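You operate a simulated robot arm through the tools that you are given. There is no shell and no other tool. Be economical: measure what you need, move in short steps, check, and stop when the job is done.

Carry out the task below with a simulated two-armed robot. There is one attempt and no reset: what you move stays moved.

TASK
Take the rag from the flat end of the bench and lay it out flat on the deck before the grooved roller.

It is judged by the outcome, as a careful person would: the job done as asked, and still so three seconds after it is handed in. It fails if anything else is knocked over, pushed out of place, dropped, spilled or broken.

THE ROBOT
Two 7-joint arms with two-finger parallel grippers on one trunk, on a base that drives. Base frame: it is fixed to the floor where the robot stands at the start and does not move with it; the origin is under the middle of the robot, x ahead of it, y to its left, z up. Readings come in mm, degrees, newtons and seconds.
The left shoulder is at the start at [70, 163, 1145], the right one opposite. With the tool pointing down near the work surface each hand reaches from about 400 to 880 mm from the robot's upright axis, wherever it stands, measured 20 degrees to its own side. Places, roughly: deck before the grooved roller [2600, 100, 900]. Payload 3.43 kg a hand.
Tool frame (each hand has its own): the origin (TCP) lies between the finger pads and is the grasp point; the fingertips stand 34 mm ahead of it; z points along the fingers, y is the line along which they close. Largest opening 128 mm; finger width 24, thickness 12; the body of the gripper, 48 by 130 mm, starts 96 mm behind the TCP.
Orientation is that of the tool frame in the base frame, as a unit quaternion [w, x, y, z]. With the fingers straight down and closing along the base's y, the tool's x points along the base's -x, its y along +y and its z along -z.

THE INTERFACE
- The arms move only by the tool move_arm. It takes "left_rows", "right_rows" or both (then of equal length, played together; a hand with none holds still); each is a list of rows, each an object (a shift or turn left out is 0, a gripper value left out holds the last) with "dp": the shift along the base's x, y, z in units of 40 mm (1.0 is 40 mm), a list of three; "angular": the turn, a rotation vector about the base's x, y, z in units of 8 degrees (1.0 is 8 degrees), a list of three; "grip": the closure, from 0 (fully open) to 1 (shut). In form: [{"dp": [dx, dy, dz], "angular": [ax, ay, az], "grip": grip}, ...]. A call has 1 to 10 rows; each row shifts and turns the commanded pose from where the row before left it. A call with a number of a shift or a turn outside -1 to 1 is refused whole. A row lasts 0.2 s, in which the tool goes at most 50 mm and 8.6 degrees; a call with a longer step from one row to the next is refused whole, and so is a gripper value outside its range. A pose out of reach is approached as far as the arm can. The call stops where the force on the tool passes 40 N (or 10 N more than at its start, if that is more) or the arm is blocked; 0.2 s more then pass. The fingers move at their own pace (about 153 mm/s each) and stop on an object; they squeeze with about 30 N. The grip force told is the motor's: it shows also when the fingers shut on nothing. Time passes only in rows, and 0.2 s behind the last, so rows that do not move let the fingers close. It gives the time, the measured TCP pose, the force on the tool (base axes), the opening and the grip force at its end, in the units of the frame above (readings bear some noise).
- Cameras (640 x 400 px; columns grow to the right, rows downward): "scene" is now at [136.8, -8.5, 1375.3]; the picture's right is [-0.09, -1.00, 0.00], its down [-0.54, 0.05, -0.84] and it looks along [0.84, -0.08, -0.54] (base axes); focal length 251 px, centre (320, 200). "left" rides on the left gripper at [76, 11, -160] in its tool frame; the picture's right is [-0.15, 0.99, 0.00], its down [-0.88, -0.13, -0.46] and it looks along [-0.45, -0.07, 0.89] (tool axes); focal length 234 px, centre (320, 200). "right" rides on the right gripper at [76, -11, -160] in its tool frame; the picture's right is [0.15, 0.99, 0.00], its down [-0.88, 0.13, -0.46] and it looks along [-0.45, 0.07, 0.89] (tool axes); focal length 234 px, centre (320, 200). There is no depth. A picture from a camera that has moved, and an enlarged one, comes with that camera's place and axes in the base frame and with its lens.
- camera(camera): a new picture of that camera. It takes no simulated time.
- slide_trunk(by): slides the trunk up (or, below 0, down) by that many mm; the arms and the scene camera ride with it, the base frame stays. It gives what a move gives, with no picture.
- drive_base(legs): drives the robot by 1 to 6 legs, each [ahead, left, turn to the left] in mm, mm and degrees, along the robot's own axes; the way and the turn of a leg run together, so that a leg with both is an arc; at most 1500 mm and 180 degrees a leg. The arms and the cameras ride along, it lands a little off, and it stops where it bumps. It gives what a move gives.
- head_to(pan, tilt): turns the head with the scene camera to pan (to the left, within 86 degrees either way) and tilt (down, from -29 to 69), counted from straight ahead of the robot. It gives what a move gives.
- zoom(camera, box): a new picture of the part [left, top, right, bottom] of that camera's present view, enlarged. It takes no simulated time.
- hand_in(): hands the job in; it is judged then, once.

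Work in short steps. Places have to be worked out from the pictures, the camera data and where the tool is seen: move nearer, look again, correct. Check each grasp and each placing, and mend what went wrong. You have 120 turns and 88 pictures in all, those below and enlarged ones among them. Open the grippers and draw the arms clear of the work before you hand the job in, unless the task says otherwise; then end with one line.

The tools are called after ">>>" as a command line: name --argument value ..., lists and objects as JSON in quotes. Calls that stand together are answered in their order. move_arm: Moves the arms, as the interface text tells. Its arguments: {"type":"object","properties":{"left_rows":{"type":"array"},"right_rows":{"type":"array"}},"required":[]} The other tools are called the same way: slide_trunk (by) slides the trunk up or down; drive_base (legs) drives the base; head_to (pan, tilt) turns the head that bears the scene camera; camera (camera) takes a picture; zoom (camera, box) takes an enlarged picture of a part of a camera's view; hand_in () hands the job in.

At the start:

```text
time_s: 0.0
left_ee_pos: [509.8, 266.2, 1060.5]
left_tool_rot: [0.0, 0.0, 1.0, 0.0]
left_wrist_force: [-0.9, 0.1, 0.4]
left_grip_width: 127.8
left_gripper_force: 0.0
right_ee_pos: [556.6, -228.7, 1105.0]
right_tool_rot: [0.0, 0.0, 1.0, 0.0]
right_wrist_force: [-0.7, -0.2, 0.4]
right_grip_width: 127.8
right_gripper_force: 0.0
trunk travel left (down, up): [-625.0, 315.0]
robot x, y, heading: [-0.4, 0.7, -0.1]
head pan, tilt: [-5.4, 32.9]
```

scene: 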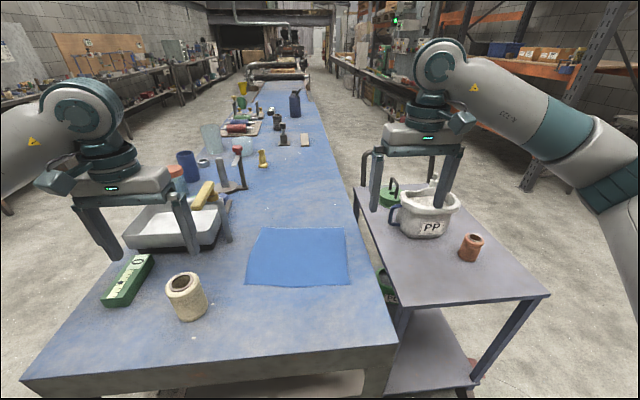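
right: 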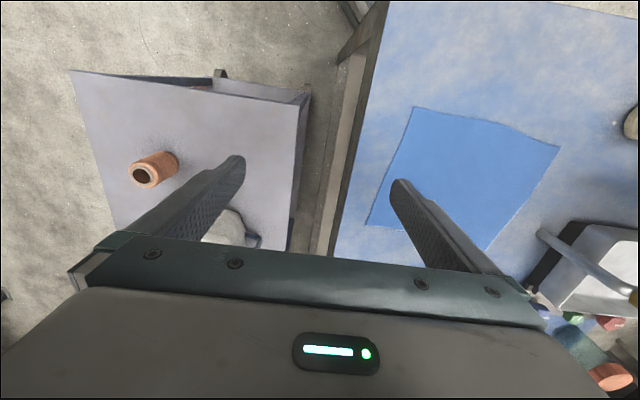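
left: 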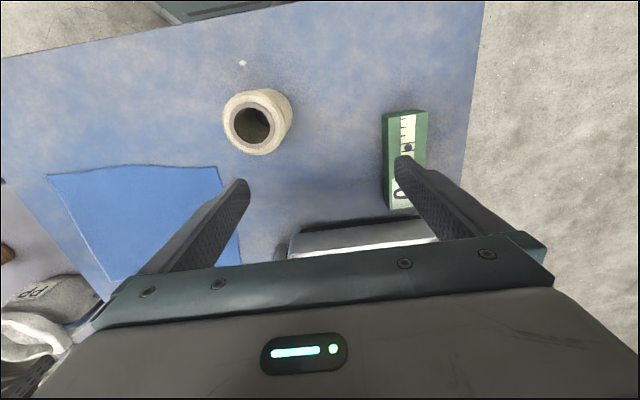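

I'll look first at the far end of the bench and at the rag itself before moving anything.

>>> zoom --camera "scene" --box '[180, 50, 380, 175]'

>>> zoom --camera "scene" --box '[200, 180, 400, 305]'

```text
3.20 times, centred on (280, 112) of scene
camera zoom: at [136.8, -8.5, 1375.3], right [-0.09, -1.0, 0.0], down [-0.54, 0.05, -0.84], along [0.84, -0.08, -0.54], focal length 804 px, centre (448, 480)
```

zoom: 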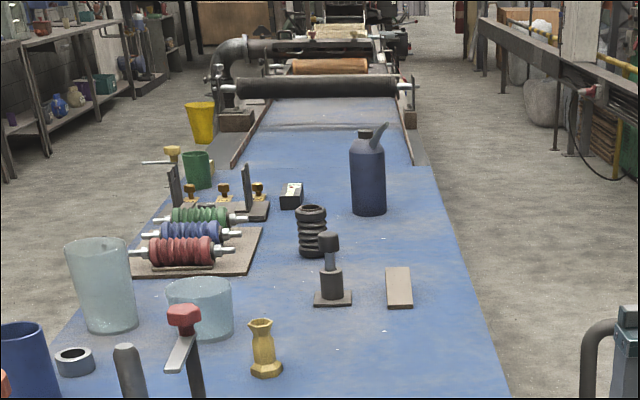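

```text
3.20 times, centred on (300, 242) of scene
camera zoom: at [136.8, -8.5, 1375.3], right [-0.09, -1.0, 0.0], down [-0.54, 0.05, -0.84], along [0.84, -0.08, -0.54], focal length 804 px, centre (384, 64)
```

zoom: 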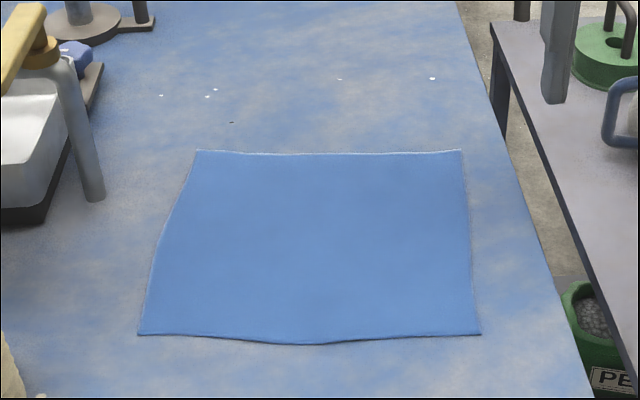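

The rag spans roughly x 540–770, y −125…+130, with the near edge at x≈545; the deck lies between the rails before the black roller. I bring both hands above the near corners, with the fingers half closed, and look from the wrist cameras.

>>> move_arm --left_rows '[{"dp": [0.35, -0.97, 0], "grip": 0.6}, {"dp": [0.35, -0.97, 0]}, {"dp": [0.35, -0.97, 0]}, {"dp": [0.35, -0.97, 0]}]' --right_rows '[{"dp": [0.05, 0.83, -0.28], "grip": 0.6}, {"dp": [0.05, 0.83, -0.28]}, {"dp": [0.05, 0.83, -0.28]}, {"dp": [0.05, 0.83, -0.28]}]'

>>> camera --camera "left"

>>> camera --camera "right"

```text
time_s: 0.9
left_ee_pos: [555.6, 138.5, 1061.3]
left_tool_rot: [-0.004, -0.001, 1.0, 0.003]
left_wrist_force: [0.6, -0.1, 0.5]
left_grip_width: 51.2
left_gripper_force: 0.0
right_ee_pos: [561.4, -110.0, 1066.3]
right_tool_rot: [0.0, 0.0, 1.0, 0.001]
right_wrist_force: [0.5, 0.2, -0.1]
right_grip_width: 51.0
right_gripper_force: 0.1
trunk travel left (down, up): [-625.0, 315.0]
robot x, y, heading: [-0.5, -2.0, -0.1]
head pan, tilt: [-5.4, 32.9]
stopped in row 4 (left hand): the force on the tool passed its limit (the readings are from after the stop); the commanded pose is now the measured one
```

```text
82 pictures are left
camera left: at [481.8, 147.0, 1223.1], right [0.14, 0.99, 0.01], down [0.89, -0.13, 0.45], along [0.44, -0.06, -0.89], focal length 234 px, centre (320, 200)
```

left: 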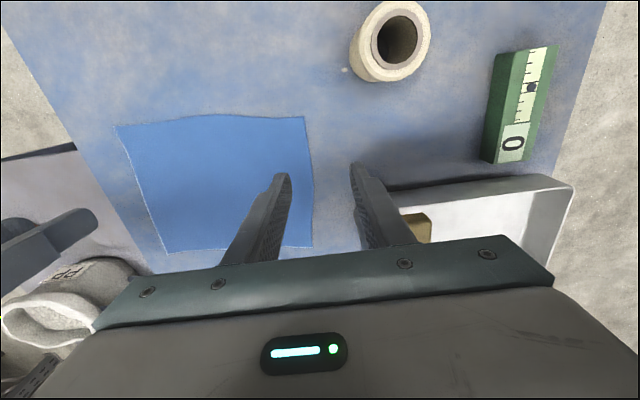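

```text
81 pictures are left
camera right: at [485.4, -121.3, 1226.0], right [-0.15, 0.99, 0.0], down [0.88, 0.13, 0.46], along [0.45, 0.07, -0.89], focal length 234 px, centre (320, 200)
```

right: 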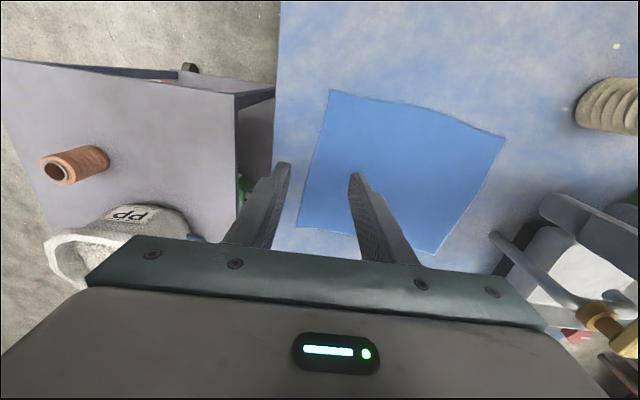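

The corner rays from the three cameras agree only if the surface is at z≈923 (near corners about [513,121] and [494,−107]). The left hand's force limit tripped, so I look at the scene to see why.

>>> camera --camera "scene"

```text
80 pictures are left
camera scene: at [136.4, -7.2, 1375.4], right [-0.09, -1.0, 0.0], down [-0.54, 0.05, -0.84], along [0.84, -0.08, -0.54], focal length 251 px, centre (320, 200)
```

scene: 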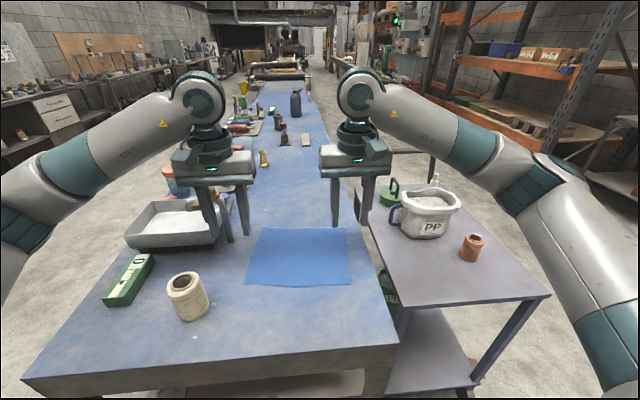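

Let me zoom around the left fingers to see whether they touch the post by the tray.

>>> zoom --camera "scene" --box '[120, 150, 280, 250]'

>>> zoom --camera "left" --box '[320, 140, 640, 340]'

```text
4.00 times, centred on (200, 200) of scene
camera zoom: at [136.4, -7.2, 1375.4], right [-0.09, -1.0, 0.0], down [-0.54, 0.05, -0.84], along [0.84, -0.08, -0.54], focal length 1005 px, centre (800, 200)
```

zoom: 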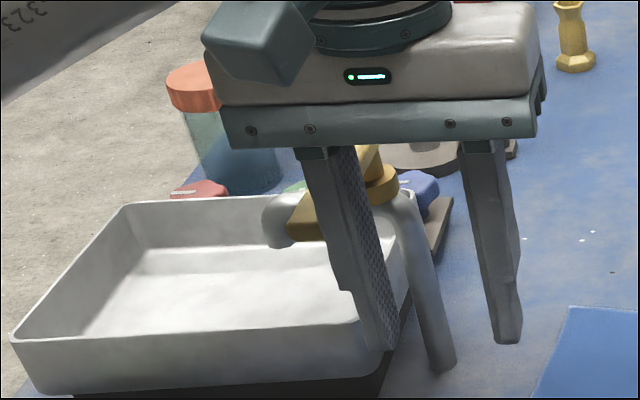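

```text
2.00 times, centred on (480, 240) of left
camera zoom: at [481.8, 147.0, 1223.1], right [0.14, 0.99, 0.01], down [0.89, -0.13, 0.45], along [0.44, -0.06, -0.89], focal length 468 px, centre (0, 120)
```

zoom: 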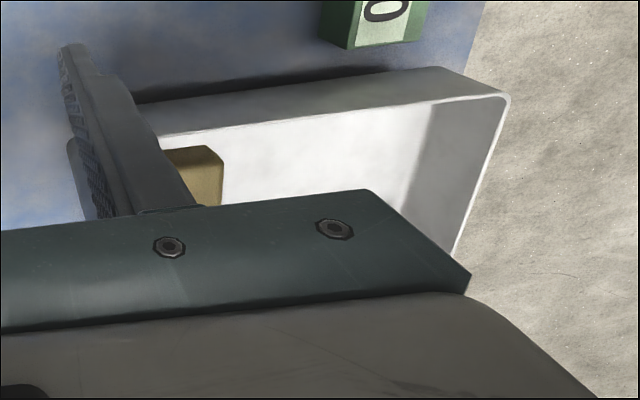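

Nothing was displaced (the post, tray and roll are where they were), so it was likely only a transient. I move more gently over the near corners, targeting left [528,90] and right [510,−78], descending to about TCP z 1000.

>>> move_arm --left_rows '[{"dp": [-0.14, -0.24, 0], "grip": 0.69}, {"dp": [-0.14, -0.24, 0]}, {"dp": [-0.14, -0.24, 0]}, {"dp": [-0.14, -0.24, -0.3]}, {"dp": [-0.14, -0.25, -0.6]}, {"dp": [0, 0, -0.6]}]' --right_rows '[{"dp": [-0.26, 0.16, 0], "grip": 0.69}, {"dp": [-0.26, 0.16, 0]}, {"dp": [-0.26, 0.16, 0]}, {"dp": [-0.26, 0.16, -0.4]}, {"dp": [-0.26, 0.16, -0.6]}, {"dp": [0, 0, -0.6]}]'

>>> camera --camera "left"

>>> camera --camera "right"

```text
time_s: 2.3
left_ee_pos: [525.3, 89.4, 1001.4]
left_tool_rot: [-0.004, -0.002, 1.0, 0.005]
left_wrist_force: [-0.1, -0.3, -0.4]
left_grip_width: 39.4
left_gripper_force: 0.0
right_ee_pos: [510.2, -79.3, 1001.1]
right_tool_rot: [-0.001, 0.0, 1.0, 0.0]
right_wrist_force: [0.2, 0.1, 0.4]
right_grip_width: 39.5
right_gripper_force: 0.0
trunk travel left (down, up): [-625.0, 315.0]
robot x, y, heading: [0.9, 0.9, 0.1]
head pan, tilt: [-5.4, 32.9]
```

```text
77 pictures are left
camera left: at [451.4, 98.0, 1162.4], right [0.14, 0.99, 0.01], down [0.89, -0.13, 0.45], along [0.44, -0.06, -0.9], focal length 234 px, centre (320, 200)
```

left: 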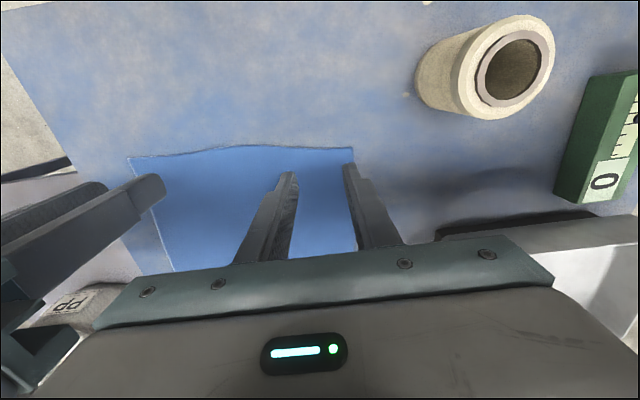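

```text
76 pictures are left
camera right: at [434.0, -90.4, 1161.6], right [-0.15, 0.99, 0.0], down [0.88, 0.13, 0.45], along [0.45, 0.07, -0.89], focal length 234 px, centre (320, 200)
```

right: 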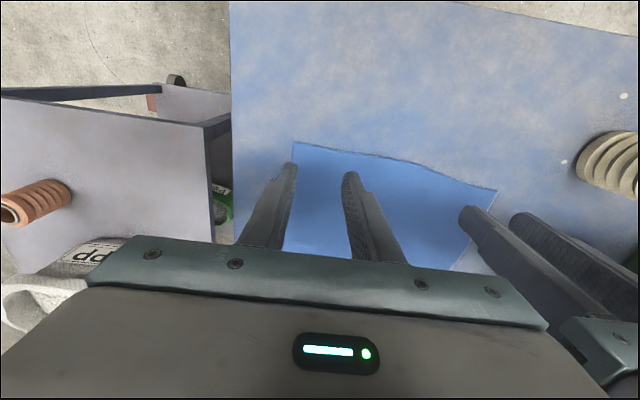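

The corners are confirmed and the fingers lie well over the cloth corners. I lower towards the surface, slowing at the end.

>>> move_arm --left_rows '[{"dp": [0, 0, -0.4]}, {"dp": [0, 0, -0.4]}, {"dp": [0, 0, -0.15]}, {"dp": [0, 0, -0.1]}, {"dp": [0, 0, 0]}]' --right_rows '[{"dp": [0, 0, -0.4]}, {"dp": [0, 0, -0.4]}, {"dp": [0, 0, -0.15]}, {"dp": [0, 0, -0.1]}, {"dp": [0, 0, 0]}]'

```text
time_s: 3.5
left_ee_pos: [528.6, 91.3, 960.0]
left_tool_rot: [-0.004, -0.003, 1.0, 0.006]
left_wrist_force: [-1.3, 0.3, -0.3]
left_grip_width: 39.6
left_gripper_force: 0.1
right_ee_pos: [507.8, -77.6, 961.1]
right_tool_rot: [-0.002, -0.001, 1.0, 0.0]
right_wrist_force: [0.5, -0.6, 0.8]
right_grip_width: 39.9
right_gripper_force: 0.0
trunk travel left (down, up): [-625.0, 315.0]
robot x, y, heading: [4.8, 0.8, -0.1]
head pan, tilt: [-5.4, 32.9]
```

No contact yet; I go down in 2 mm steps.

>>> move_arm --left_rows '[{"dp": [0, 0, -0.05]}, {"dp": [0, 0, -0.05]}, {"dp": [0, 0, 0]}]' --right_rows '[{"dp": [0, 0, -0.05]}, {"dp": [0, 0, -0.05]}, {"dp": [0, 0, 0]}]'

```text
time_s: 4.3
left_ee_pos: [528.0, 89.7, 957.1]
left_tool_rot: [-0.004, -0.002, 1.0, 0.005]
left_wrist_force: [0.4, 0.1, -0.5]
left_grip_width: 39.7
left_gripper_force: 0.1
right_ee_pos: [508.7, -79.1, 955.4]
right_tool_rot: [0.0, 0.0, 1.0, 0.0]
right_wrist_force: [0.0, 1.2, 2.6]
right_grip_width: 39.7
right_gripper_force: 0.0
trunk travel left (down, up): [-625.0, 315.0]
robot x, y, heading: [-1.0, -0.8, 0.2]
head pan, tilt: [-5.4, 32.9]
```

The right hand is just touching (2.6 N). A little further down on both.

>>> move_arm --left_rows '[{"dp": [0, 0, -0.05]}, {"dp": [0, 0, -0.04]}, {"dp": [0, 0, 0]}]' --right_rows '[{"dp": [0, 0, -0.03]}, {"dp": [0, 0, -0.02]}, {"dp": [0, 0, 0]}]'

```text
time_s: 5.1
left_ee_pos: [528.7, 89.8, 956.0]
left_tool_rot: [-0.003, -0.003, 1.0, 0.003]
left_wrist_force: [4.6, 0.6, 22.2]
left_grip_width: 39.4
left_gripper_force: 0.1
right_ee_pos: [508.6, -79.4, 954.9]
right_tool_rot: [0.001, -0.001, 1.0, 0.0]
right_wrist_force: [4.0, -2.6, 19.6]
right_grip_width: 39.6
right_gripper_force: 0.0
trunk travel left (down, up): [-625.0, 315.0]
robot x, y, heading: [-0.4, -3.6, 0.1]
head pan, tilt: [-5.4, 32.9]
```

Both tips press the cloth with ~20 N (surface z≈921). I close the fingers to pinch a fold.

>>> move_arm --left_rows '[{"grip": 0.85}, {"grip": 1.0}, {}, {}]' --right_rows '[{"grip": 0.85}, {"grip": 1.0}, {}, {}]'

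>>> camera --camera "left"

>>> camera --camera "right"

```text
time_s: 6.1
left_ee_pos: [525.4, 89.2, 955.6]
left_tool_rot: [-0.003, -0.001, 1.0, 0.004]
left_wrist_force: [-0.8, -10.0, 30.6]
left_grip_width: 0.1
left_gripper_force: 29.8
right_ee_pos: [505.2, -77.7, 955.7]
right_tool_rot: [0.003, -0.001, 1.0, 0.0]
right_wrist_force: [2.8, 13.9, 20.4]
right_grip_width: 2.4
right_gripper_force: 30.3
trunk travel left (down, up): [-625.0, 315.0]
robot x, y, heading: [-0.5, -3.0, -0.1]
head pan, tilt: [-5.4, 32.9]
```

```text
75 pictures are left
camera left: at [450.6, 98.2, 1116.2], right [0.14, 0.99, 0.01], down [0.88, -0.13, 0.45], along [0.45, -0.06, -0.89], focal length 234 px, centre (320, 200)
```

left: 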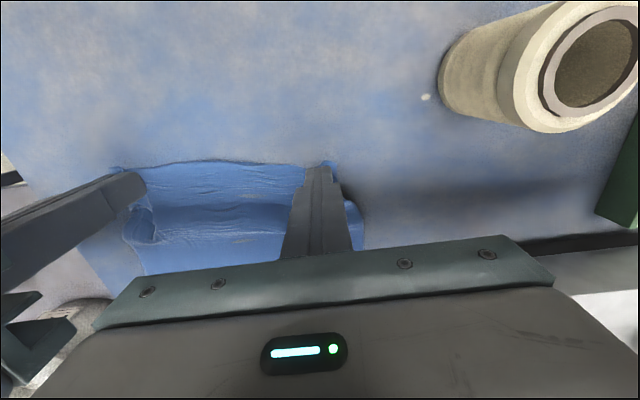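

```text
74 pictures are left
camera right: at [429.5, -89.3, 1115.1], right [-0.15, 0.99, 0.0], down [0.88, 0.13, 0.46], along [0.45, 0.07, -0.89], focal length 234 px, centre (320, 200)
```

right: 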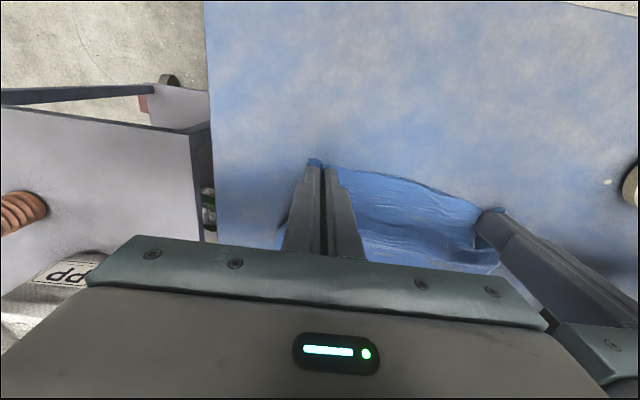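

The cloth is deformable and bunched; the right reads 2.4 mm, the left 0.1 mm (maybe empty). I lift slightly to test both.

>>> move_arm --left_rows '[{"dp": [0, 0, 0.25]}, {"dp": [0, 0, 0.5]}, {"dp": [0, 0, 0.5]}, {"dp": [0, 0, 0.5]}, {}]' --right_rows '[{"dp": [0, 0, 0.25]}, {"dp": [0, 0, 0.5]}, {"dp": [0, 0, 0.5]}, {"dp": [0, 0, 0.5]}, {}]'

>>> camera --camera "scene"

>>> camera --camera "left"

```text
time_s: 7.3
left_ee_pos: [527.9, 89.9, 1023.0]
left_tool_rot: [-0.005, -0.002, 1.0, 0.005]
left_wrist_force: [0.0, -0.4, 0.3]
left_grip_width: 0.0
left_gripper_force: 30.2
right_ee_pos: [510.3, -77.7, 1020.5]
right_tool_rot: [-0.001, 0.001, 1.0, 0.0]
right_wrist_force: [0.6, -1.1, -1.0]
right_grip_width: 2.3
right_gripper_force: 29.6
trunk travel left (down, up): [-625.0, 315.0]
robot x, y, heading: [2.4, 1.1, 0.3]
head pan, tilt: [-5.4, 32.9]
```

```text
73 pictures are left
camera scene: at [137.1, -8.3, 1375.2], right [-0.09, -1.0, 0.0], down [-0.54, 0.05, -0.84], along [0.84, -0.08, -0.54], focal length 251 px, centre (320, 200)
```

scene: 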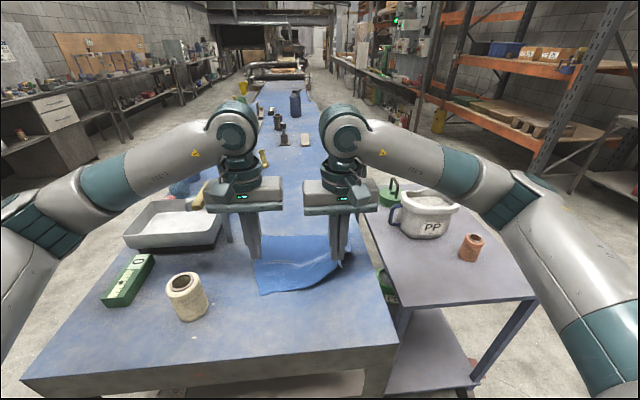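

```text
72 pictures are left
camera left: at [453.8, 97.5, 1183.8], right [0.14, 0.99, 0.01], down [0.89, -0.13, 0.45], along [0.44, -0.06, -0.9], focal length 234 px, centre (320, 200)
```

left: 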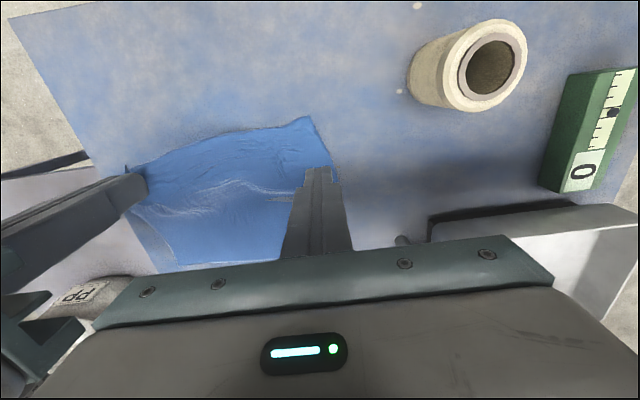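

The right hand holds the cloth; the left slipped off. I lower the right hand back close to the surface, raise and open the left, and look for the left corner.

>>> move_arm --left_rows '[{"dp": [0, 0.3, 0.3], "grip": 0.62}, {"dp": [0, 0.3, 0.3]}, {"dp": [0, 0, 0]}, {}]' --right_rows '[{"dp": [0, -0.1, -0.35]}, {"dp": [0, -0.1, -0.4]}, {"dp": [0, -0.1, -0.4]}, {"dp": [0, -0.1, -0.2]}]'

>>> camera --camera "left"

```text
time_s: 8.3
left_ee_pos: [527.2, 111.7, 1049.0]
left_tool_rot: [-0.004, -0.002, 1.0, 0.004]
left_wrist_force: [0.1, 0.2, -0.4]
left_grip_width: 48.4
left_gripper_force: 0.1
right_ee_pos: [510.3, -96.3, 967.3]
right_tool_rot: [0.001, 0.0, 1.0, 0.0]
right_wrist_force: [0.0, 0.9, 0.8]
right_grip_width: 2.4
right_gripper_force: 29.9
trunk travel left (down, up): [-625.0, 315.0]
robot x, y, heading: [0.9, -3.2, 0.2]
head pan, tilt: [-5.4, 32.9]
```

```text
71 pictures are left
camera left: at [452.9, 119.6, 1209.5], right [0.14, 0.99, 0.01], down [0.89, -0.13, 0.45], along [0.44, -0.06, -0.89], focal length 234 px, centre (320, 200)
```

left: 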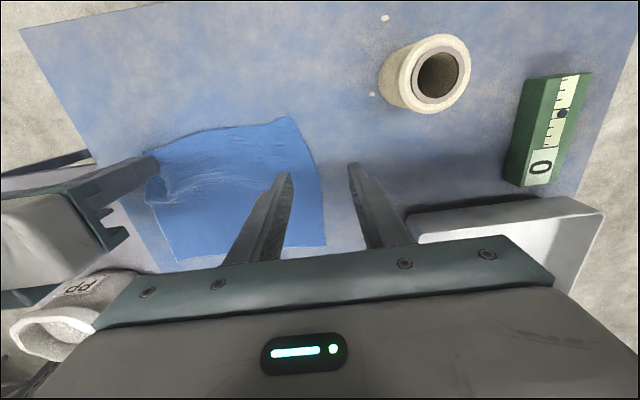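

The left corner now is about [483,79]. The hands would come too near each other, so I draw the right hand 28 mm outwards to straighten the edge, and look again.

>>> move_arm --left_rows '[{}, {}, {}, {}]' --right_rows '[{"dp": [-0.1, -0.23, -0.05]}, {"dp": [-0.1, -0.23, 0]}, {"dp": [-0.1, -0.23, 0]}, {}]'

>>> camera --camera "left"

```text
time_s: 9.3
left_ee_pos: [528.7, 110.7, 1048.0]
left_tool_rot: [-0.004, -0.001, 1.0, 0.004]
left_wrist_force: [1.1, 0.5, 0.7]
left_grip_width: 48.7
left_gripper_force: 0.2
right_ee_pos: [497.3, -124.2, 966.7]
right_tool_rot: [0.0, -0.002, 1.0, 0.0]
right_wrist_force: [-0.6, -0.2, 0.5]
right_grip_width: 2.7
right_gripper_force: 30.0
trunk travel left (down, up): [-625.0, 315.0]
robot x, y, heading: [-3.3, -0.6, -0.0]
head pan, tilt: [-5.4, 32.9]
```

```text
70 pictures are left
camera left: at [453.0, 119.8, 1209.3], right [0.14, 0.99, 0.01], down [0.89, -0.13, 0.45], along [0.44, -0.06, -0.89], focal length 234 px, centre (320, 200)
```

left: 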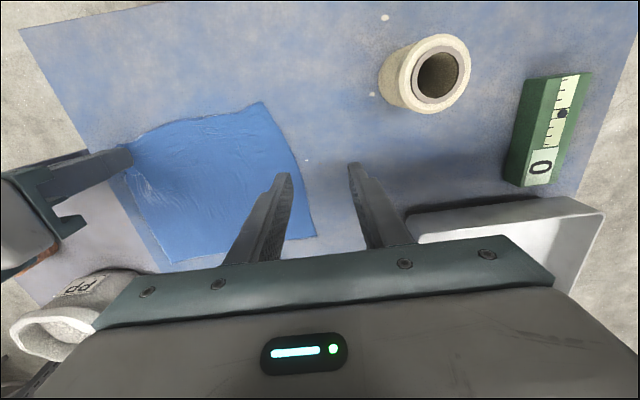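

The near-left corner is at about [462,56]. I move the left hand to [482,24] above it, then partway down.

>>> move_arm --left_rows '[{"dp": [-0.234, -0.433, 0], "grip": 0.66}, {"dp": [-0.234, -0.433, 0]}, {"dp": [-0.234, -0.433, 0]}, {"dp": [-0.234, -0.433, 0]}, {"dp": [-0.234, -0.433, -0.3]}, {"dp": [0, 0, -0.5]}, {"dp": [0, 0, -0.5]}, {}]'

>>> camera --camera "left"

```text
time_s: 11.1
left_ee_pos: [479.3, 25.6, 995.2]
left_tool_rot: [-0.005, -0.001, 1.0, 0.004]
left_wrist_force: [0.4, 0.2, 0.0]
left_grip_width: 43.4
left_gripper_force: 0.0
right_ee_pos: [497.5, -123.4, 965.6]
right_tool_rot: [0.0, 0.0, 1.0, 0.0]
right_wrist_force: [0.0, 0.9, 0.6]
right_grip_width: 2.4
right_gripper_force: 30.1
trunk travel left (down, up): [-625.0, 315.0]
robot x, y, heading: [3.2, -0.8, 0.1]
head pan, tilt: [-5.4, 32.9]
```

```text
69 pictures are left
camera left: at [405.4, 34.5, 1156.3], right [0.14, 0.99, 0.01], down [0.88, -0.13, 0.45], along [0.44, -0.06, -0.89], focal length 234 px, centre (320, 200)
```

left: 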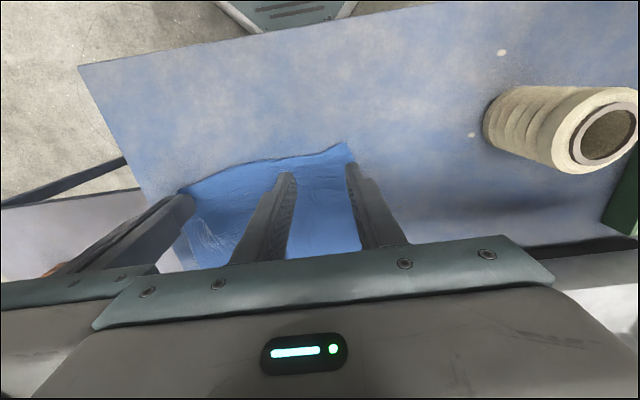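

The corner is where I expected. I shift 5 mm inwards and descend to near contact.

>>> move_arm --left_rows '[{"dp": [0.05, -0.1, -0.4]}, {"dp": [0, 0, -0.4]}, {"dp": [0, 0, -0.12]}, {"dp": [0, 0, -0.05]}, {}]'

```text
time_s: 12.3
left_ee_pos: [482.4, 23.8, 955.7]
left_tool_rot: [-0.004, -0.001, 1.0, 0.005]
left_wrist_force: [3.2, 0.5, 11.0]
left_grip_width: 43.5
left_gripper_force: 0.1
right_ee_pos: [495.7, -123.3, 966.3]
right_tool_rot: [0.0, -0.001, 1.0, 0.0]
right_wrist_force: [0.2, 0.4, 0.8]
right_grip_width: 2.3
right_gripper_force: 29.7
trunk travel left (down, up): [-625.0, 315.0]
robot x, y, heading: [0.4, 3.0, 0.2]
head pan, tilt: [-5.4, 32.9]
```

Contact at 11 N. I close slowly.

>>> move_arm --left_rows '[{"grip": 0.72, "dp": [0, 0, -0.02]}, {"grip": 0.8}, {"grip": 0.87}, {"grip": 0.94}, {"grip": 1.0}, {}, {}]'

>>> camera --camera "left"

```text
time_s: 13.9
left_ee_pos: [481.7, 21.9, 955.6]
left_tool_rot: [-0.003, -0.001, 1.0, 0.002]
left_wrist_force: [3.5, -28.5, 23.3]
left_grip_width: 2.6
left_gripper_force: 29.9
right_ee_pos: [495.3, -122.6, 966.8]
right_tool_rot: [0.001, -0.001, 1.0, 0.001]
right_wrist_force: [-2.6, 25.9, -2.0]
right_grip_width: 2.3
right_gripper_force: 29.9
trunk travel left (down, up): [-625.0, 315.0]
robot x, y, heading: [0.0, -0.1, 0.2]
head pan, tilt: [-5.4, 32.9]
```

```text
68 pictures are left
camera left: at [407.2, 30.4, 1116.4], right [0.14, 0.99, 0.0], down [0.88, -0.13, 0.45], along [0.44, -0.06, -0.89], focal length 234 px, centre (320, 200)
```

left: 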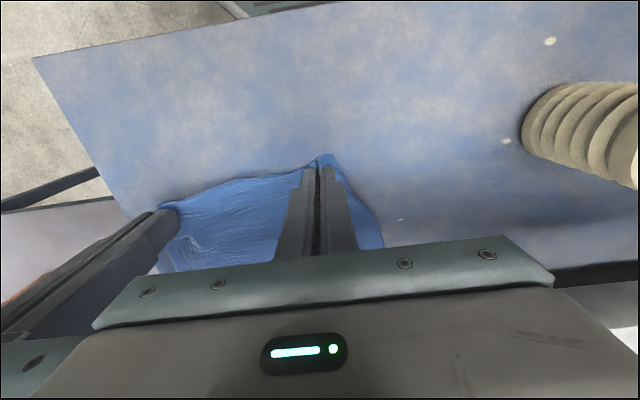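

The left now holds 2.6 mm of cloth with tension between the hands. I relax it slightly and lift both together.

>>> move_arm --left_rows '[{"dp": [0, -0.05, 0.15]}, {"dp": [0, 0, 0.4]}, {"dp": [0, 0, 0.6]}, {"dp": [0, 0, 0.6]}, {"dp": [0, 0, 0.6]}, {"dp": [0, 0, 0.6]}, {}]' --right_rows '[{"dp": [0, 0.02, 0.0]}, {"dp": [0, 0, 0.3]}, {"dp": [0, 0, 0.6]}, {"dp": [0, 0, 0.6]}, {"dp": [0, 0, 0.6]}, {"dp": [0, 0, 0.6]}, {}]'

>>> camera --camera "scene"

>>> camera --camera "left"

```text
time_s: 15.5
left_ee_pos: [484.8, 19.2, 1073.4]
left_tool_rot: [-0.005, 0.0, 1.0, 0.005]
left_wrist_force: [1.1, -15.2, 0.5]
left_grip_width: 2.4
left_gripper_force: 29.8
right_ee_pos: [496.4, -122.0, 1074.5]
right_tool_rot: [0.0, 0.0, 1.0, 0.0]
right_wrist_force: [-1.2, 14.9, -0.6]
right_grip_width: 2.5
right_gripper_force: 30.4
trunk travel left (down, up): [-625.0, 315.0]
robot x, y, heading: [-3.6, -0.4, 0.1]
head pan, tilt: [-5.4, 32.9]
```

```text
67 pictures are left
camera scene: at [137.3, -8.2, 1375.2], right [-0.09, -1.0, 0.0], down [-0.54, 0.05, -0.84], along [0.84, -0.08, -0.54], focal length 251 px, centre (320, 200)
```

scene: 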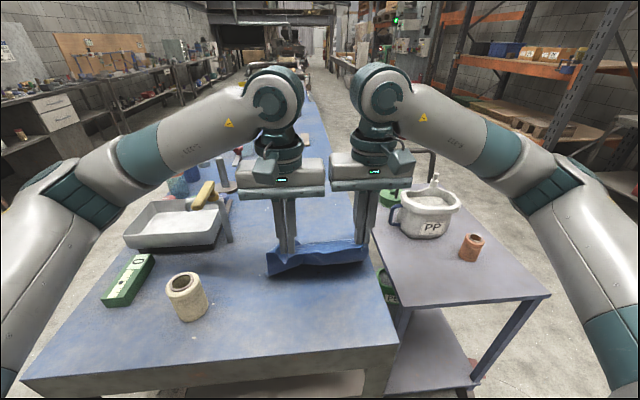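

```text
66 pictures are left
camera left: at [411.8, 27.9, 1234.7], right [0.14, 0.99, 0.01], down [0.89, -0.13, 0.45], along [0.44, -0.06, -0.9], focal length 234 px, centre (320, 200)
```

left: 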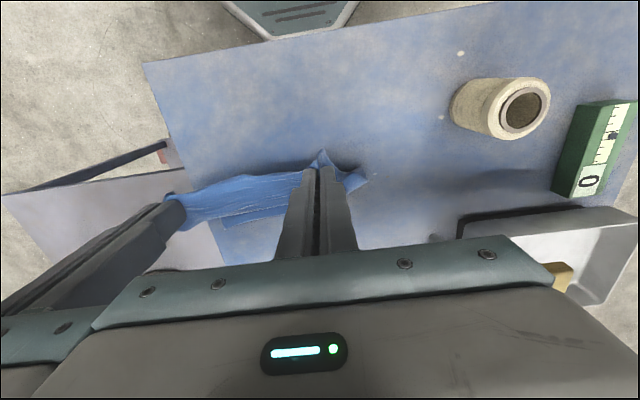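

Both corners are held. I raise the trunk 220 mm so the rag hangs clear, then check the view and the floor to the right.

>>> slide_trunk --by 220

>>> camera --camera "scene"

>>> head_to --pan -55 --tilt 30

>>> camera --camera "scene"

```text
time_s: 17.9
left_ee_pos: [485.5, 18.0, 1293.7]
left_tool_rot: [-0.004, -0.002, 1.0, 0.005]
left_wrist_force: [0.9, -15.1, -0.1]
left_grip_width: 2.4
left_gripper_force: 30.6
right_ee_pos: [496.6, -121.6, 1295.7]
right_tool_rot: [-0.001, 0.0, 1.0, 0.001]
right_wrist_force: [-0.8, 14.8, 0.8]
right_grip_width: 2.2
right_gripper_force: 30.5
trunk travel left (down, up): [-845.0, 95.0]
robot x, y, heading: [-1.4, 2.9, 0.3]
head pan, tilt: [-5.4, 32.9]
```

```text
65 pictures are left
camera scene: at [136.9, -8.3, 1595.2], right [-0.09, -1.0, 0.0], down [-0.54, 0.05, -0.84], along [0.84, -0.08, -0.54], focal length 251 px, centre (320, 200)
```

scene: 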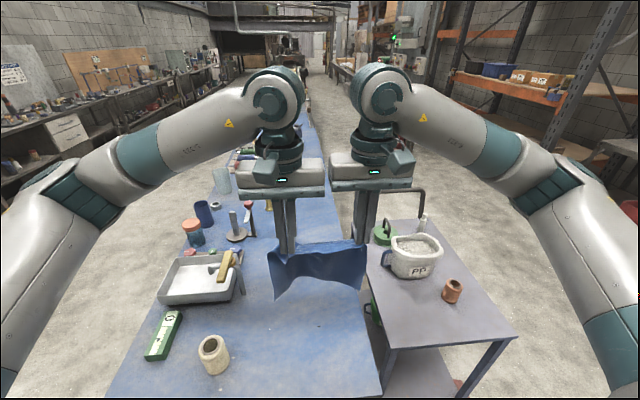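

```text
time_s: 19.1
left_ee_pos: [486.7, 20.1, 1293.2]
left_tool_rot: [-0.004, -0.002, 1.0, 0.006]
left_wrist_force: [2.0, -14.3, 0.5]
left_grip_width: 2.4
left_gripper_force: 29.6
right_ee_pos: [496.6, -122.0, 1294.9]
right_tool_rot: [-0.001, 0.0, 1.0, 0.0]
right_wrist_force: [-2.1, 14.3, -0.6]
right_grip_width: 2.3
right_gripper_force: 30.3
trunk travel left (down, up): [-845.0, 95.0]
robot x, y, heading: [-1.1, 1.8, 0.2]
head pan, tilt: [-55.0, 30.0]
```

```text
64 pictures are left
camera scene: at [100.1, -74.0, 1599.9], right [-0.82, -0.58, 0.0], down [-0.29, 0.41, -0.87], along [0.5, -0.71, -0.5], focal length 251 px, centre (320, 200)
```

scene: 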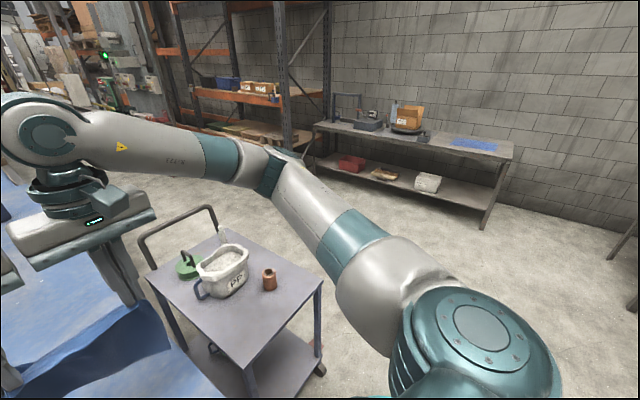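

The floor to the right is wide and clear; the trolley spans about x 500–1300, y −275…−710. I back off 300 mm, sidestep right 1250 mm, then drive forward past the trolley in legs.

>>> drive_base --legs '[[-300, 0, 0], [0, -1250, 0]]'

>>> head_to --pan 0 --tilt 25

>>> camera --camera "scene"

```text
time_s: 27.0
left_ee_pos: [171.9, -1245.1, 1295.3]
left_tool_rot: [-0.004, 0.008, 1.0, 0.004]
left_wrist_force: [0.8, -14.8, 0.6]
left_grip_width: 2.5
left_gripper_force: 30.1
right_ee_pos: [178.4, -1385.0, 1295.8]
right_tool_rot: [0.0, 0.009, 1.0, 0.0]
right_wrist_force: [-0.6, 15.6, -0.4]
right_grip_width: 2.1
right_gripper_force: 29.9
trunk travel left (down, up): [-845.0, 95.0]
robot x, y, heading: [-315.9, -1256.0, -1.1]
head pan, tilt: [-55.0, 30.0]
```

```text
time_s: 28.3
left_ee_pos: [169.7, -1245.4, 1293.1]
left_tool_rot: [-0.005, 0.008, 1.0, 0.004]
left_wrist_force: [0.8, -13.3, 0.2]
left_grip_width: 2.4
left_gripper_force: 29.7
right_ee_pos: [178.2, -1385.9, 1294.5]
right_tool_rot: [0.0, 0.008, 1.0, 0.001]
right_wrist_force: [-0.9, 13.2, -0.2]
right_grip_width: 2.4
right_gripper_force: 30.0
trunk travel left (down, up): [-845.0, 95.0]
robot x, y, heading: [-314.9, -1253.3, -0.6]
head pan, tilt: [0.0, 25.0]
```

```text
63 pictures are left
camera scene: at [-174.5, -1257.6, 1607.8], right [-0.02, -1.0, 0.0], down [-0.42, 0.01, -0.91], along [0.91, -0.02, -0.42], focal length 251 px, centre (320, 200)
```

scene: 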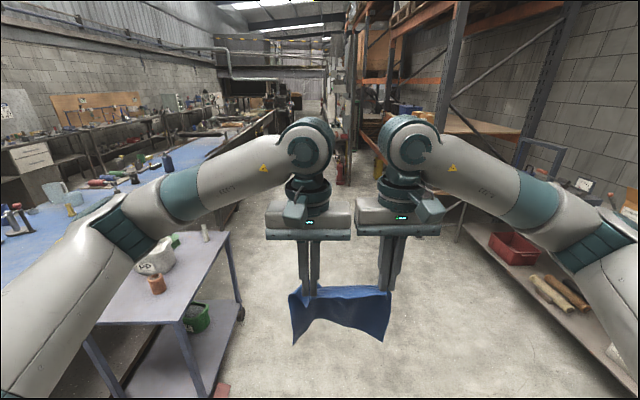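

The path ahead at y≈−1250 is clear. I drive forward 2600 mm in two legs.

>>> drive_base --legs '[[1300, 0, 0.5], [1300, 0, 0]]'

>>> head_to --pan 60 --tilt 30

>>> camera --camera "scene"

```text
time_s: 40.8
left_ee_pos: [2741.8, -1297.3, 1293.9]
left_tool_rot: [-0.004, 0.01, 1.0, 0.004]
left_wrist_force: [1.6, -14.3, -0.5]
left_grip_width: 2.4
left_gripper_force: 29.9
right_ee_pos: [2750.5, -1438.4, 1296.1]
right_tool_rot: [0.0, 0.01, 1.0, 0.0]
right_wrist_force: [-0.9, 14.8, -1.1]
right_grip_width: 2.4
right_gripper_force: 29.7
trunk travel left (down, up): [-845.0, 95.0]
robot x, y, heading: [2255.6, -1307.5, -1.3]
head pan, tilt: [0.0, 25.0]
```

```text
time_s: 42.1
left_ee_pos: [2743.2, -1298.3, 1294.1]
left_tool_rot: [-0.004, 0.01, 1.0, 0.004]
left_wrist_force: [0.5, -12.8, 0.7]
left_grip_width: 2.6
left_gripper_force: 30.4
right_ee_pos: [2751.3, -1438.3, 1294.6]
right_tool_rot: [0.0, 0.01, 1.0, 0.001]
right_wrist_force: [-0.3, 13.0, 0.0]
right_grip_width: 2.4
right_gripper_force: 29.6
trunk travel left (down, up): [-845.0, 95.0]
robot x, y, heading: [2256.7, -1305.3, -1.2]
head pan, tilt: [60.0, 30.0]
```

```text
62 pictures are left
camera scene: at [2352.4, -1229.7, 1599.9], right [0.86, -0.52, 0.0], down [-0.26, -0.43, -0.87], along [0.45, 0.74, -0.5], focal length 251 px, centre (320, 200)
```

scene: 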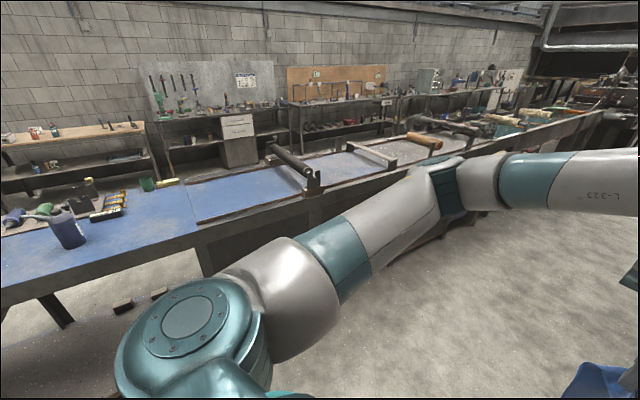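

The deck between the rails and the black roller is visible. I zoom in on it.

>>> zoom --camera "scene" --box '[160, 110, 480, 290]'

```text
2.00 times, centred on (320, 200) of scene
camera zoom: at [2352.4, -1229.7, 1599.9], right [0.86, -0.52, 0.0], down [-0.26, -0.43, -0.87], along [0.45, 0.74, -0.5], focal length 502 px, centre (320, 200)
```

zoom: 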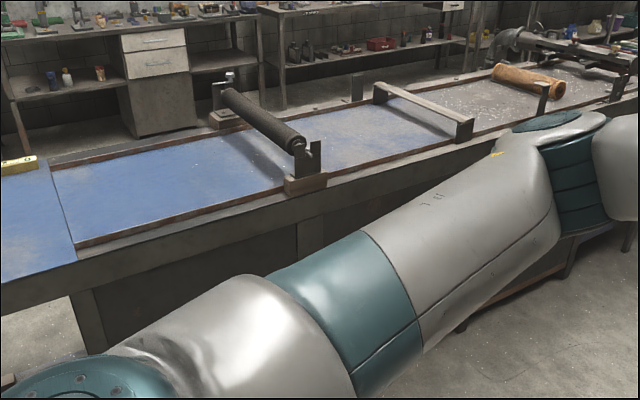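

The deck spans about x 2365–2880, y −90…400 (z≈900), with the roller at x≈2900. I turn left to face the bench, line up at x≈2600, and approach partway.

>>> drive_base --legs '[[0, 0, 91.2], [0, -340, 0], [350, 0, 0]]'

>>> head_to --pan 0 --tilt 33

>>> camera --camera "scene"

```text
time_s: 50.0
left_ee_pos: [2622.8, -481.3, 1295.5]
left_tool_rot: [-0.005, -0.687, 0.727, 0.0]
left_wrist_force: [13.3, 0.6, -0.2]
left_grip_width: 2.6
left_gripper_force: 30.0
right_ee_pos: [2764.4, -478.7, 1296.6]
right_tool_rot: [0.0, -0.687, 0.726, 0.0]
right_wrist_force: [-13.9, 0.2, -0.1]
right_grip_width: 2.6
right_gripper_force: 30.2
trunk travel left (down, up): [-845.0, 95.0]
robot x, y, heading: [2616.9, -966.2, 86.8]
head pan, tilt: [60.0, 30.0]
```

```text
time_s: 51.3
left_ee_pos: [2623.3, -479.4, 1293.4]
left_tool_rot: [-0.005, -0.687, 0.726, 0.0]
left_wrist_force: [11.4, 0.8, 0.4]
left_grip_width: 2.4
left_gripper_force: 29.7
right_ee_pos: [2762.8, -476.7, 1296.4]
right_tool_rot: [-0.001, -0.686, 0.727, 0.0]
right_wrist_force: [-11.9, -0.2, -0.2]
right_grip_width: 2.1
right_gripper_force: 30.2
trunk travel left (down, up): [-845.0, 95.0]
robot x, y, heading: [2615.0, -960.7, 86.7]
head pan, tilt: [0.0, 33.0]
```

```text
60 pictures are left
camera scene: at [2619.5, -825.7, 1595.1], right [1.0, -0.06, 0.0], down [-0.03, -0.54, -0.84], along [0.05, 0.84, -0.55], focal length 251 px, centre (320, 200)
```

scene: 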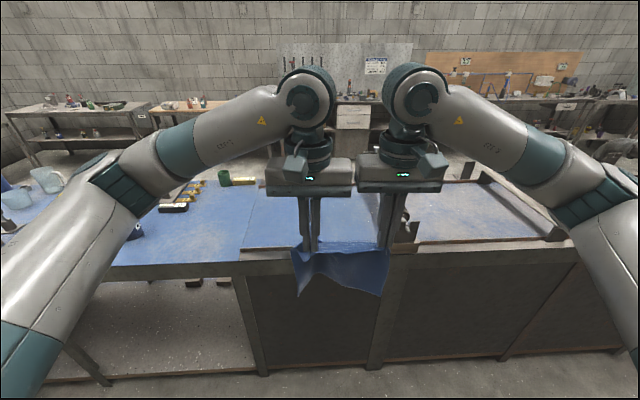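

The hands are centred at x≈2693; I correct the heading by 3.3°, shift left 60 mm, and approach 400 mm.

>>> drive_base --legs '[[0, 60, 3.3], [390, 0, 0]]'

>>> camera --camera "scene"

>>> camera --camera "left"

>>> camera --camera "right"

```text
time_s: 54.4
left_ee_pos: [2530.8, -81.0, 1295.1]
left_tool_rot: [0.006, 0.709, -0.705, 0.0]
left_wrist_force: [13.3, 1.6, 0.8]
left_grip_width: 2.7
left_gripper_force: 29.6
right_ee_pos: [2671.3, -69.5, 1295.9]
right_tool_rot: [0.0, 0.709, -0.705, 0.001]
right_wrist_force: [-12.7, 0.0, 0.2]
right_grip_width: 2.6
right_gripper_force: 29.7
trunk travel left (down, up): [-845.0, 95.0]
robot x, y, heading: [2554.3, -564.0, 90.4]
head pan, tilt: [0.0, 33.0]
```

```text
59 pictures are left
camera scene: at [2548.7, -427.0, 1595.4], right [1.0, 0.01, 0.0], down [0.0, -0.54, -0.84], along [-0.01, 0.84, -0.54], focal length 251 px, centre (320, 200)
```

scene: 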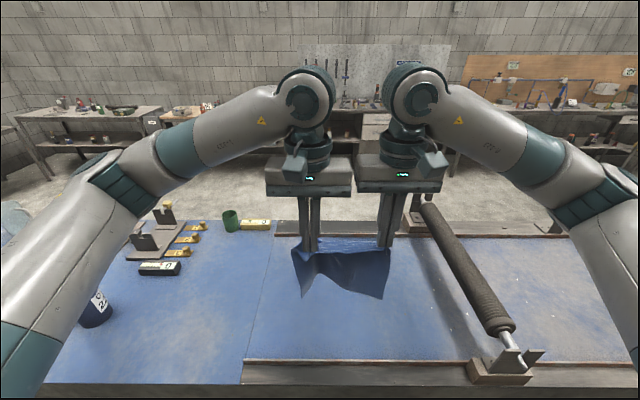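

```text
58 pictures are left
camera left: at [2521.0, -156.2, 1455.4], right [-0.99, 0.14, 0.01], down [0.13, 0.89, 0.45], along [0.06, 0.44, -0.89], focal length 234 px, centre (320, 200)
```

left: 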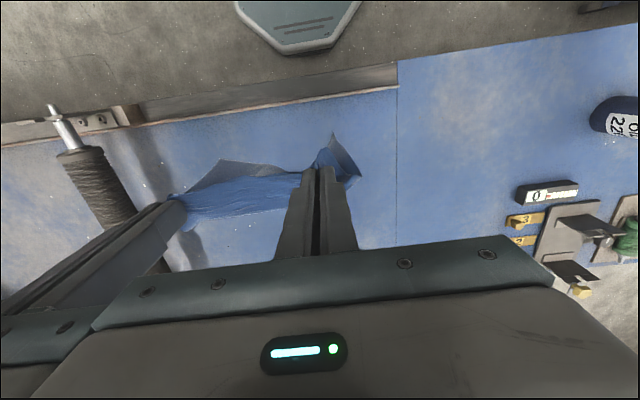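

```text
57 pictures are left
camera right: at [2682.4, -145.0, 1456.2], right [-0.99, -0.15, 0.0], down [-0.14, 0.88, 0.46], along [-0.07, 0.45, -0.89], focal length 234 px, centre (320, 200)
```

right: 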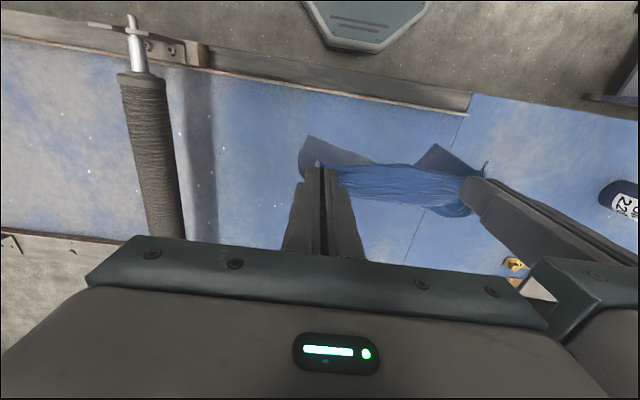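

The grooved roller lies at x≈2960 and the deck runs from x≈2360, so the rag centre at x≈2600 is good. I reach both hands forward to y≈+200, keeping height.

>>> move_arm --left_rows '[{"dp": [0, 0.4, 0]}, {"dp": [0, 0.8, 0]}, {"dp": [0, 0.8, 0]}, {"dp": [0, 0.8, 0]}, {"dp": [0, 0.8, 0]}, {"dp": [0, 0.8, 0]}, {"dp": [0, 0.8, 0]}, {"dp": [0, 0.8, 0]}, {"dp": [0, 0.6, 0]}, {}]' --right_rows '[{"dp": [0, 0.4, 0]}, {"dp": [0, 0.8, 0]}, {"dp": [0, 0.8, 0]}, {"dp": [0, 0.8, 0]}, {"dp": [0, 0.8, 0]}, {"dp": [0, 0.8, 0]}, {"dp": [0, 0.8, 0]}, {"dp": [0, 0.8, 0]}, {"dp": [0, 0.5, 0]}, {}]'

>>> slide_trunk --by -110

>>> camera --camera "scene"

```text
time_s: 56.5
left_ee_pos: [2530.3, 185.4, 1292.3]
left_tool_rot: [0.006, 0.71, -0.704, 0.0]
left_wrist_force: [8.8, -0.4, -0.1]
left_grip_width: 2.5
left_gripper_force: 30.2
right_ee_pos: [2670.2, 190.3, 1294.8]
right_tool_rot: [0.001, 0.71, -0.705, 0.0]
right_wrist_force: [-10.4, -0.6, 0.5]
right_grip_width: 2.5
right_gripper_force: 30.1
trunk travel left (down, up): [-845.0, 95.0]
robot x, y, heading: [2556.3, -561.4, 90.4]
head pan, tilt: [0.0, 33.0]
```

```text
time_s: 58.0
left_ee_pos: [2531.4, 186.0, 1182.7]
left_tool_rot: [0.006, 0.71, -0.705, 0.0]
left_wrist_force: [7.9, -0.2, 0.6]
left_grip_width: 2.5
left_gripper_force: 30.0
right_ee_pos: [2670.2, 190.5, 1185.8]
right_tool_rot: [0.0, 0.71, -0.705, -0.001]
right_wrist_force: [-8.1, -0.4, -0.9]
right_grip_width: 2.3
right_gripper_force: 30.0
trunk travel left (down, up): [-735.0, 205.0]
robot x, y, heading: [2553.8, -566.5, 90.4]
head pan, tilt: [0.0, 33.0]
```

```text
56 pictures are left
camera scene: at [2549.1, -425.5, 1485.3], right [1.0, 0.01, 0.0], down [0.0, -0.54, -0.84], along [-0.01, 0.84, -0.54], focal length 251 px, centre (320, 200)
```

scene: 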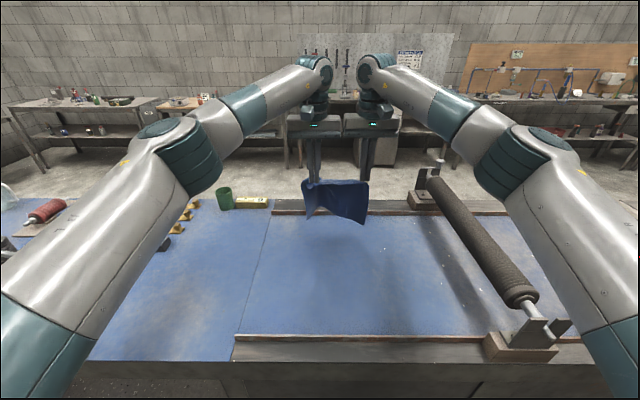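

The rag's lower edge hangs at about z≈1000. I lower both hands 80 mm so that the far edge touches the deck, and check.

>>> move_arm --left_rows '[{"dp": [0, 0.05, -0.4]}, {"dp": [0, 0.05, -0.4]}, {"dp": [0, 0, -0.4]}, {"dp": [0, 0, -0.4]}, {"dp": [0, 0, -0.35]}, {}]' --right_rows '[{"dp": [0, 0, -0.4]}, {"dp": [0, 0, -0.4]}, {"dp": [0, 0, -0.4]}, {"dp": [0, 0, -0.4]}, {"dp": [0, 0, -0.4]}, {}]'

>>> zoom --camera "scene" --box '[240, 130, 440, 255]'

```text
time_s: 59.4
left_ee_pos: [2531.0, 188.8, 1104.2]
left_tool_rot: [0.006, 0.71, -0.704, 0.0]
left_wrist_force: [10.0, -0.9, -0.3]
left_grip_width: 2.7
left_gripper_force: 30.0
right_ee_pos: [2670.8, 190.7, 1103.5]
right_tool_rot: [0.001, 0.709, -0.705, 0.0]
right_wrist_force: [-10.1, 0.4, -0.9]
right_grip_width: 2.3
right_gripper_force: 30.0
trunk travel left (down, up): [-735.0, 205.0]
robot x, y, heading: [2554.0, -563.0, 90.4]
head pan, tilt: [0.0, 33.0]
```

```text
3.20 times, centred on (340, 192) of scene
camera zoom: at [2548.9, -425.6, 1485.2], right [1.0, 0.01, 0.0], down [0.0, -0.54, -0.84], along [-0.01, 0.84, -0.54], focal length 804 px, centre (256, 224)
```

zoom: 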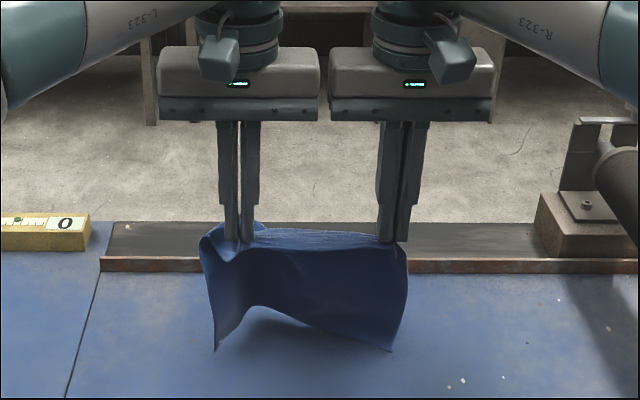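

The bottom corners curl towards the robot, so it's better to lay the rag starting near me and moving away. I raise slightly and draw the hands back to y≈30.

>>> move_arm --left_rows '[{"dp": [0, 0, 0.6]}, {"dp": [0, -0.4, 0.6]}, {"dp": [0, -0.8, 0]}, {"dp": [0, -0.8, 0]}, {"dp": [0, -0.8, 0]}, {"dp": [0, -0.8, 0]}, {"dp": [0, -0.4, 0]}, {}, {}]' --right_rows '[{"dp": [0, 0, 0.6]}, {"dp": [0, -0.4, 0.6]}, {"dp": [0, -0.8, 0]}, {"dp": [0, -0.8, 0]}, {"dp": [0, -0.8, 0]}, {"dp": [0, -0.8, 0]}, {"dp": [0, -0.4, 0]}, {}, {}]'

>>> zoom --camera "scene" --box '[220, 150, 460, 300]'

>>> camera --camera "right"

```text
time_s: 61.4
left_ee_pos: [2528.4, 31.1, 1151.8]
left_tool_rot: [0.005, 0.709, -0.705, 0.001]
left_wrist_force: [19.7, -0.6, 0.5]
left_grip_width: 2.5
left_gripper_force: 30.2
right_ee_pos: [2672.1, 34.0, 1150.8]
right_tool_rot: [0.0, 0.71, -0.704, 0.0]
right_wrist_force: [-18.6, -0.1, -0.1]
right_grip_width: 2.6
right_gripper_force: 29.4
trunk travel left (down, up): [-735.0, 205.0]
robot x, y, heading: [2552.0, -564.6, 90.5]
head pan, tilt: [0.0, 33.0]
```

```text
2.67 times, centred on (340, 225) of scene
camera zoom: at [2549.2, -425.4, 1485.2], right [1.0, 0.01, 0.0], down [0.0, -0.54, -0.84], along [-0.01, 0.84, -0.54], focal length 670 px, centre (267, 133)
```

zoom: 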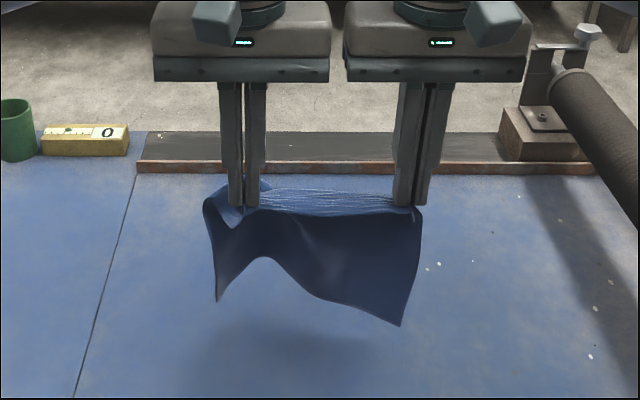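

```text
53 pictures are left
camera right: at [2683.7, -42.6, 1311.7], right [-0.99, -0.15, 0.0], down [-0.14, 0.88, 0.46], along [-0.07, 0.45, -0.89], focal length 234 px, centre (320, 200)
```

right: 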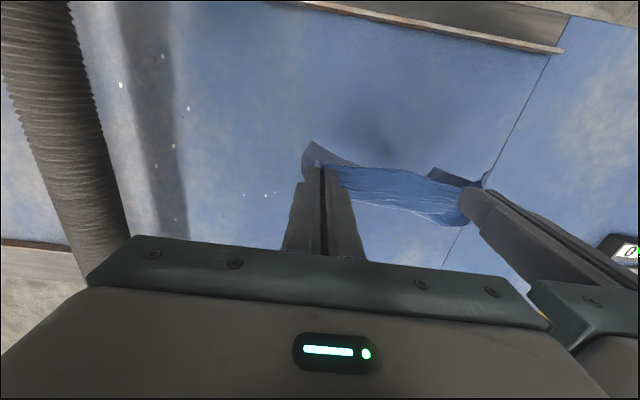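

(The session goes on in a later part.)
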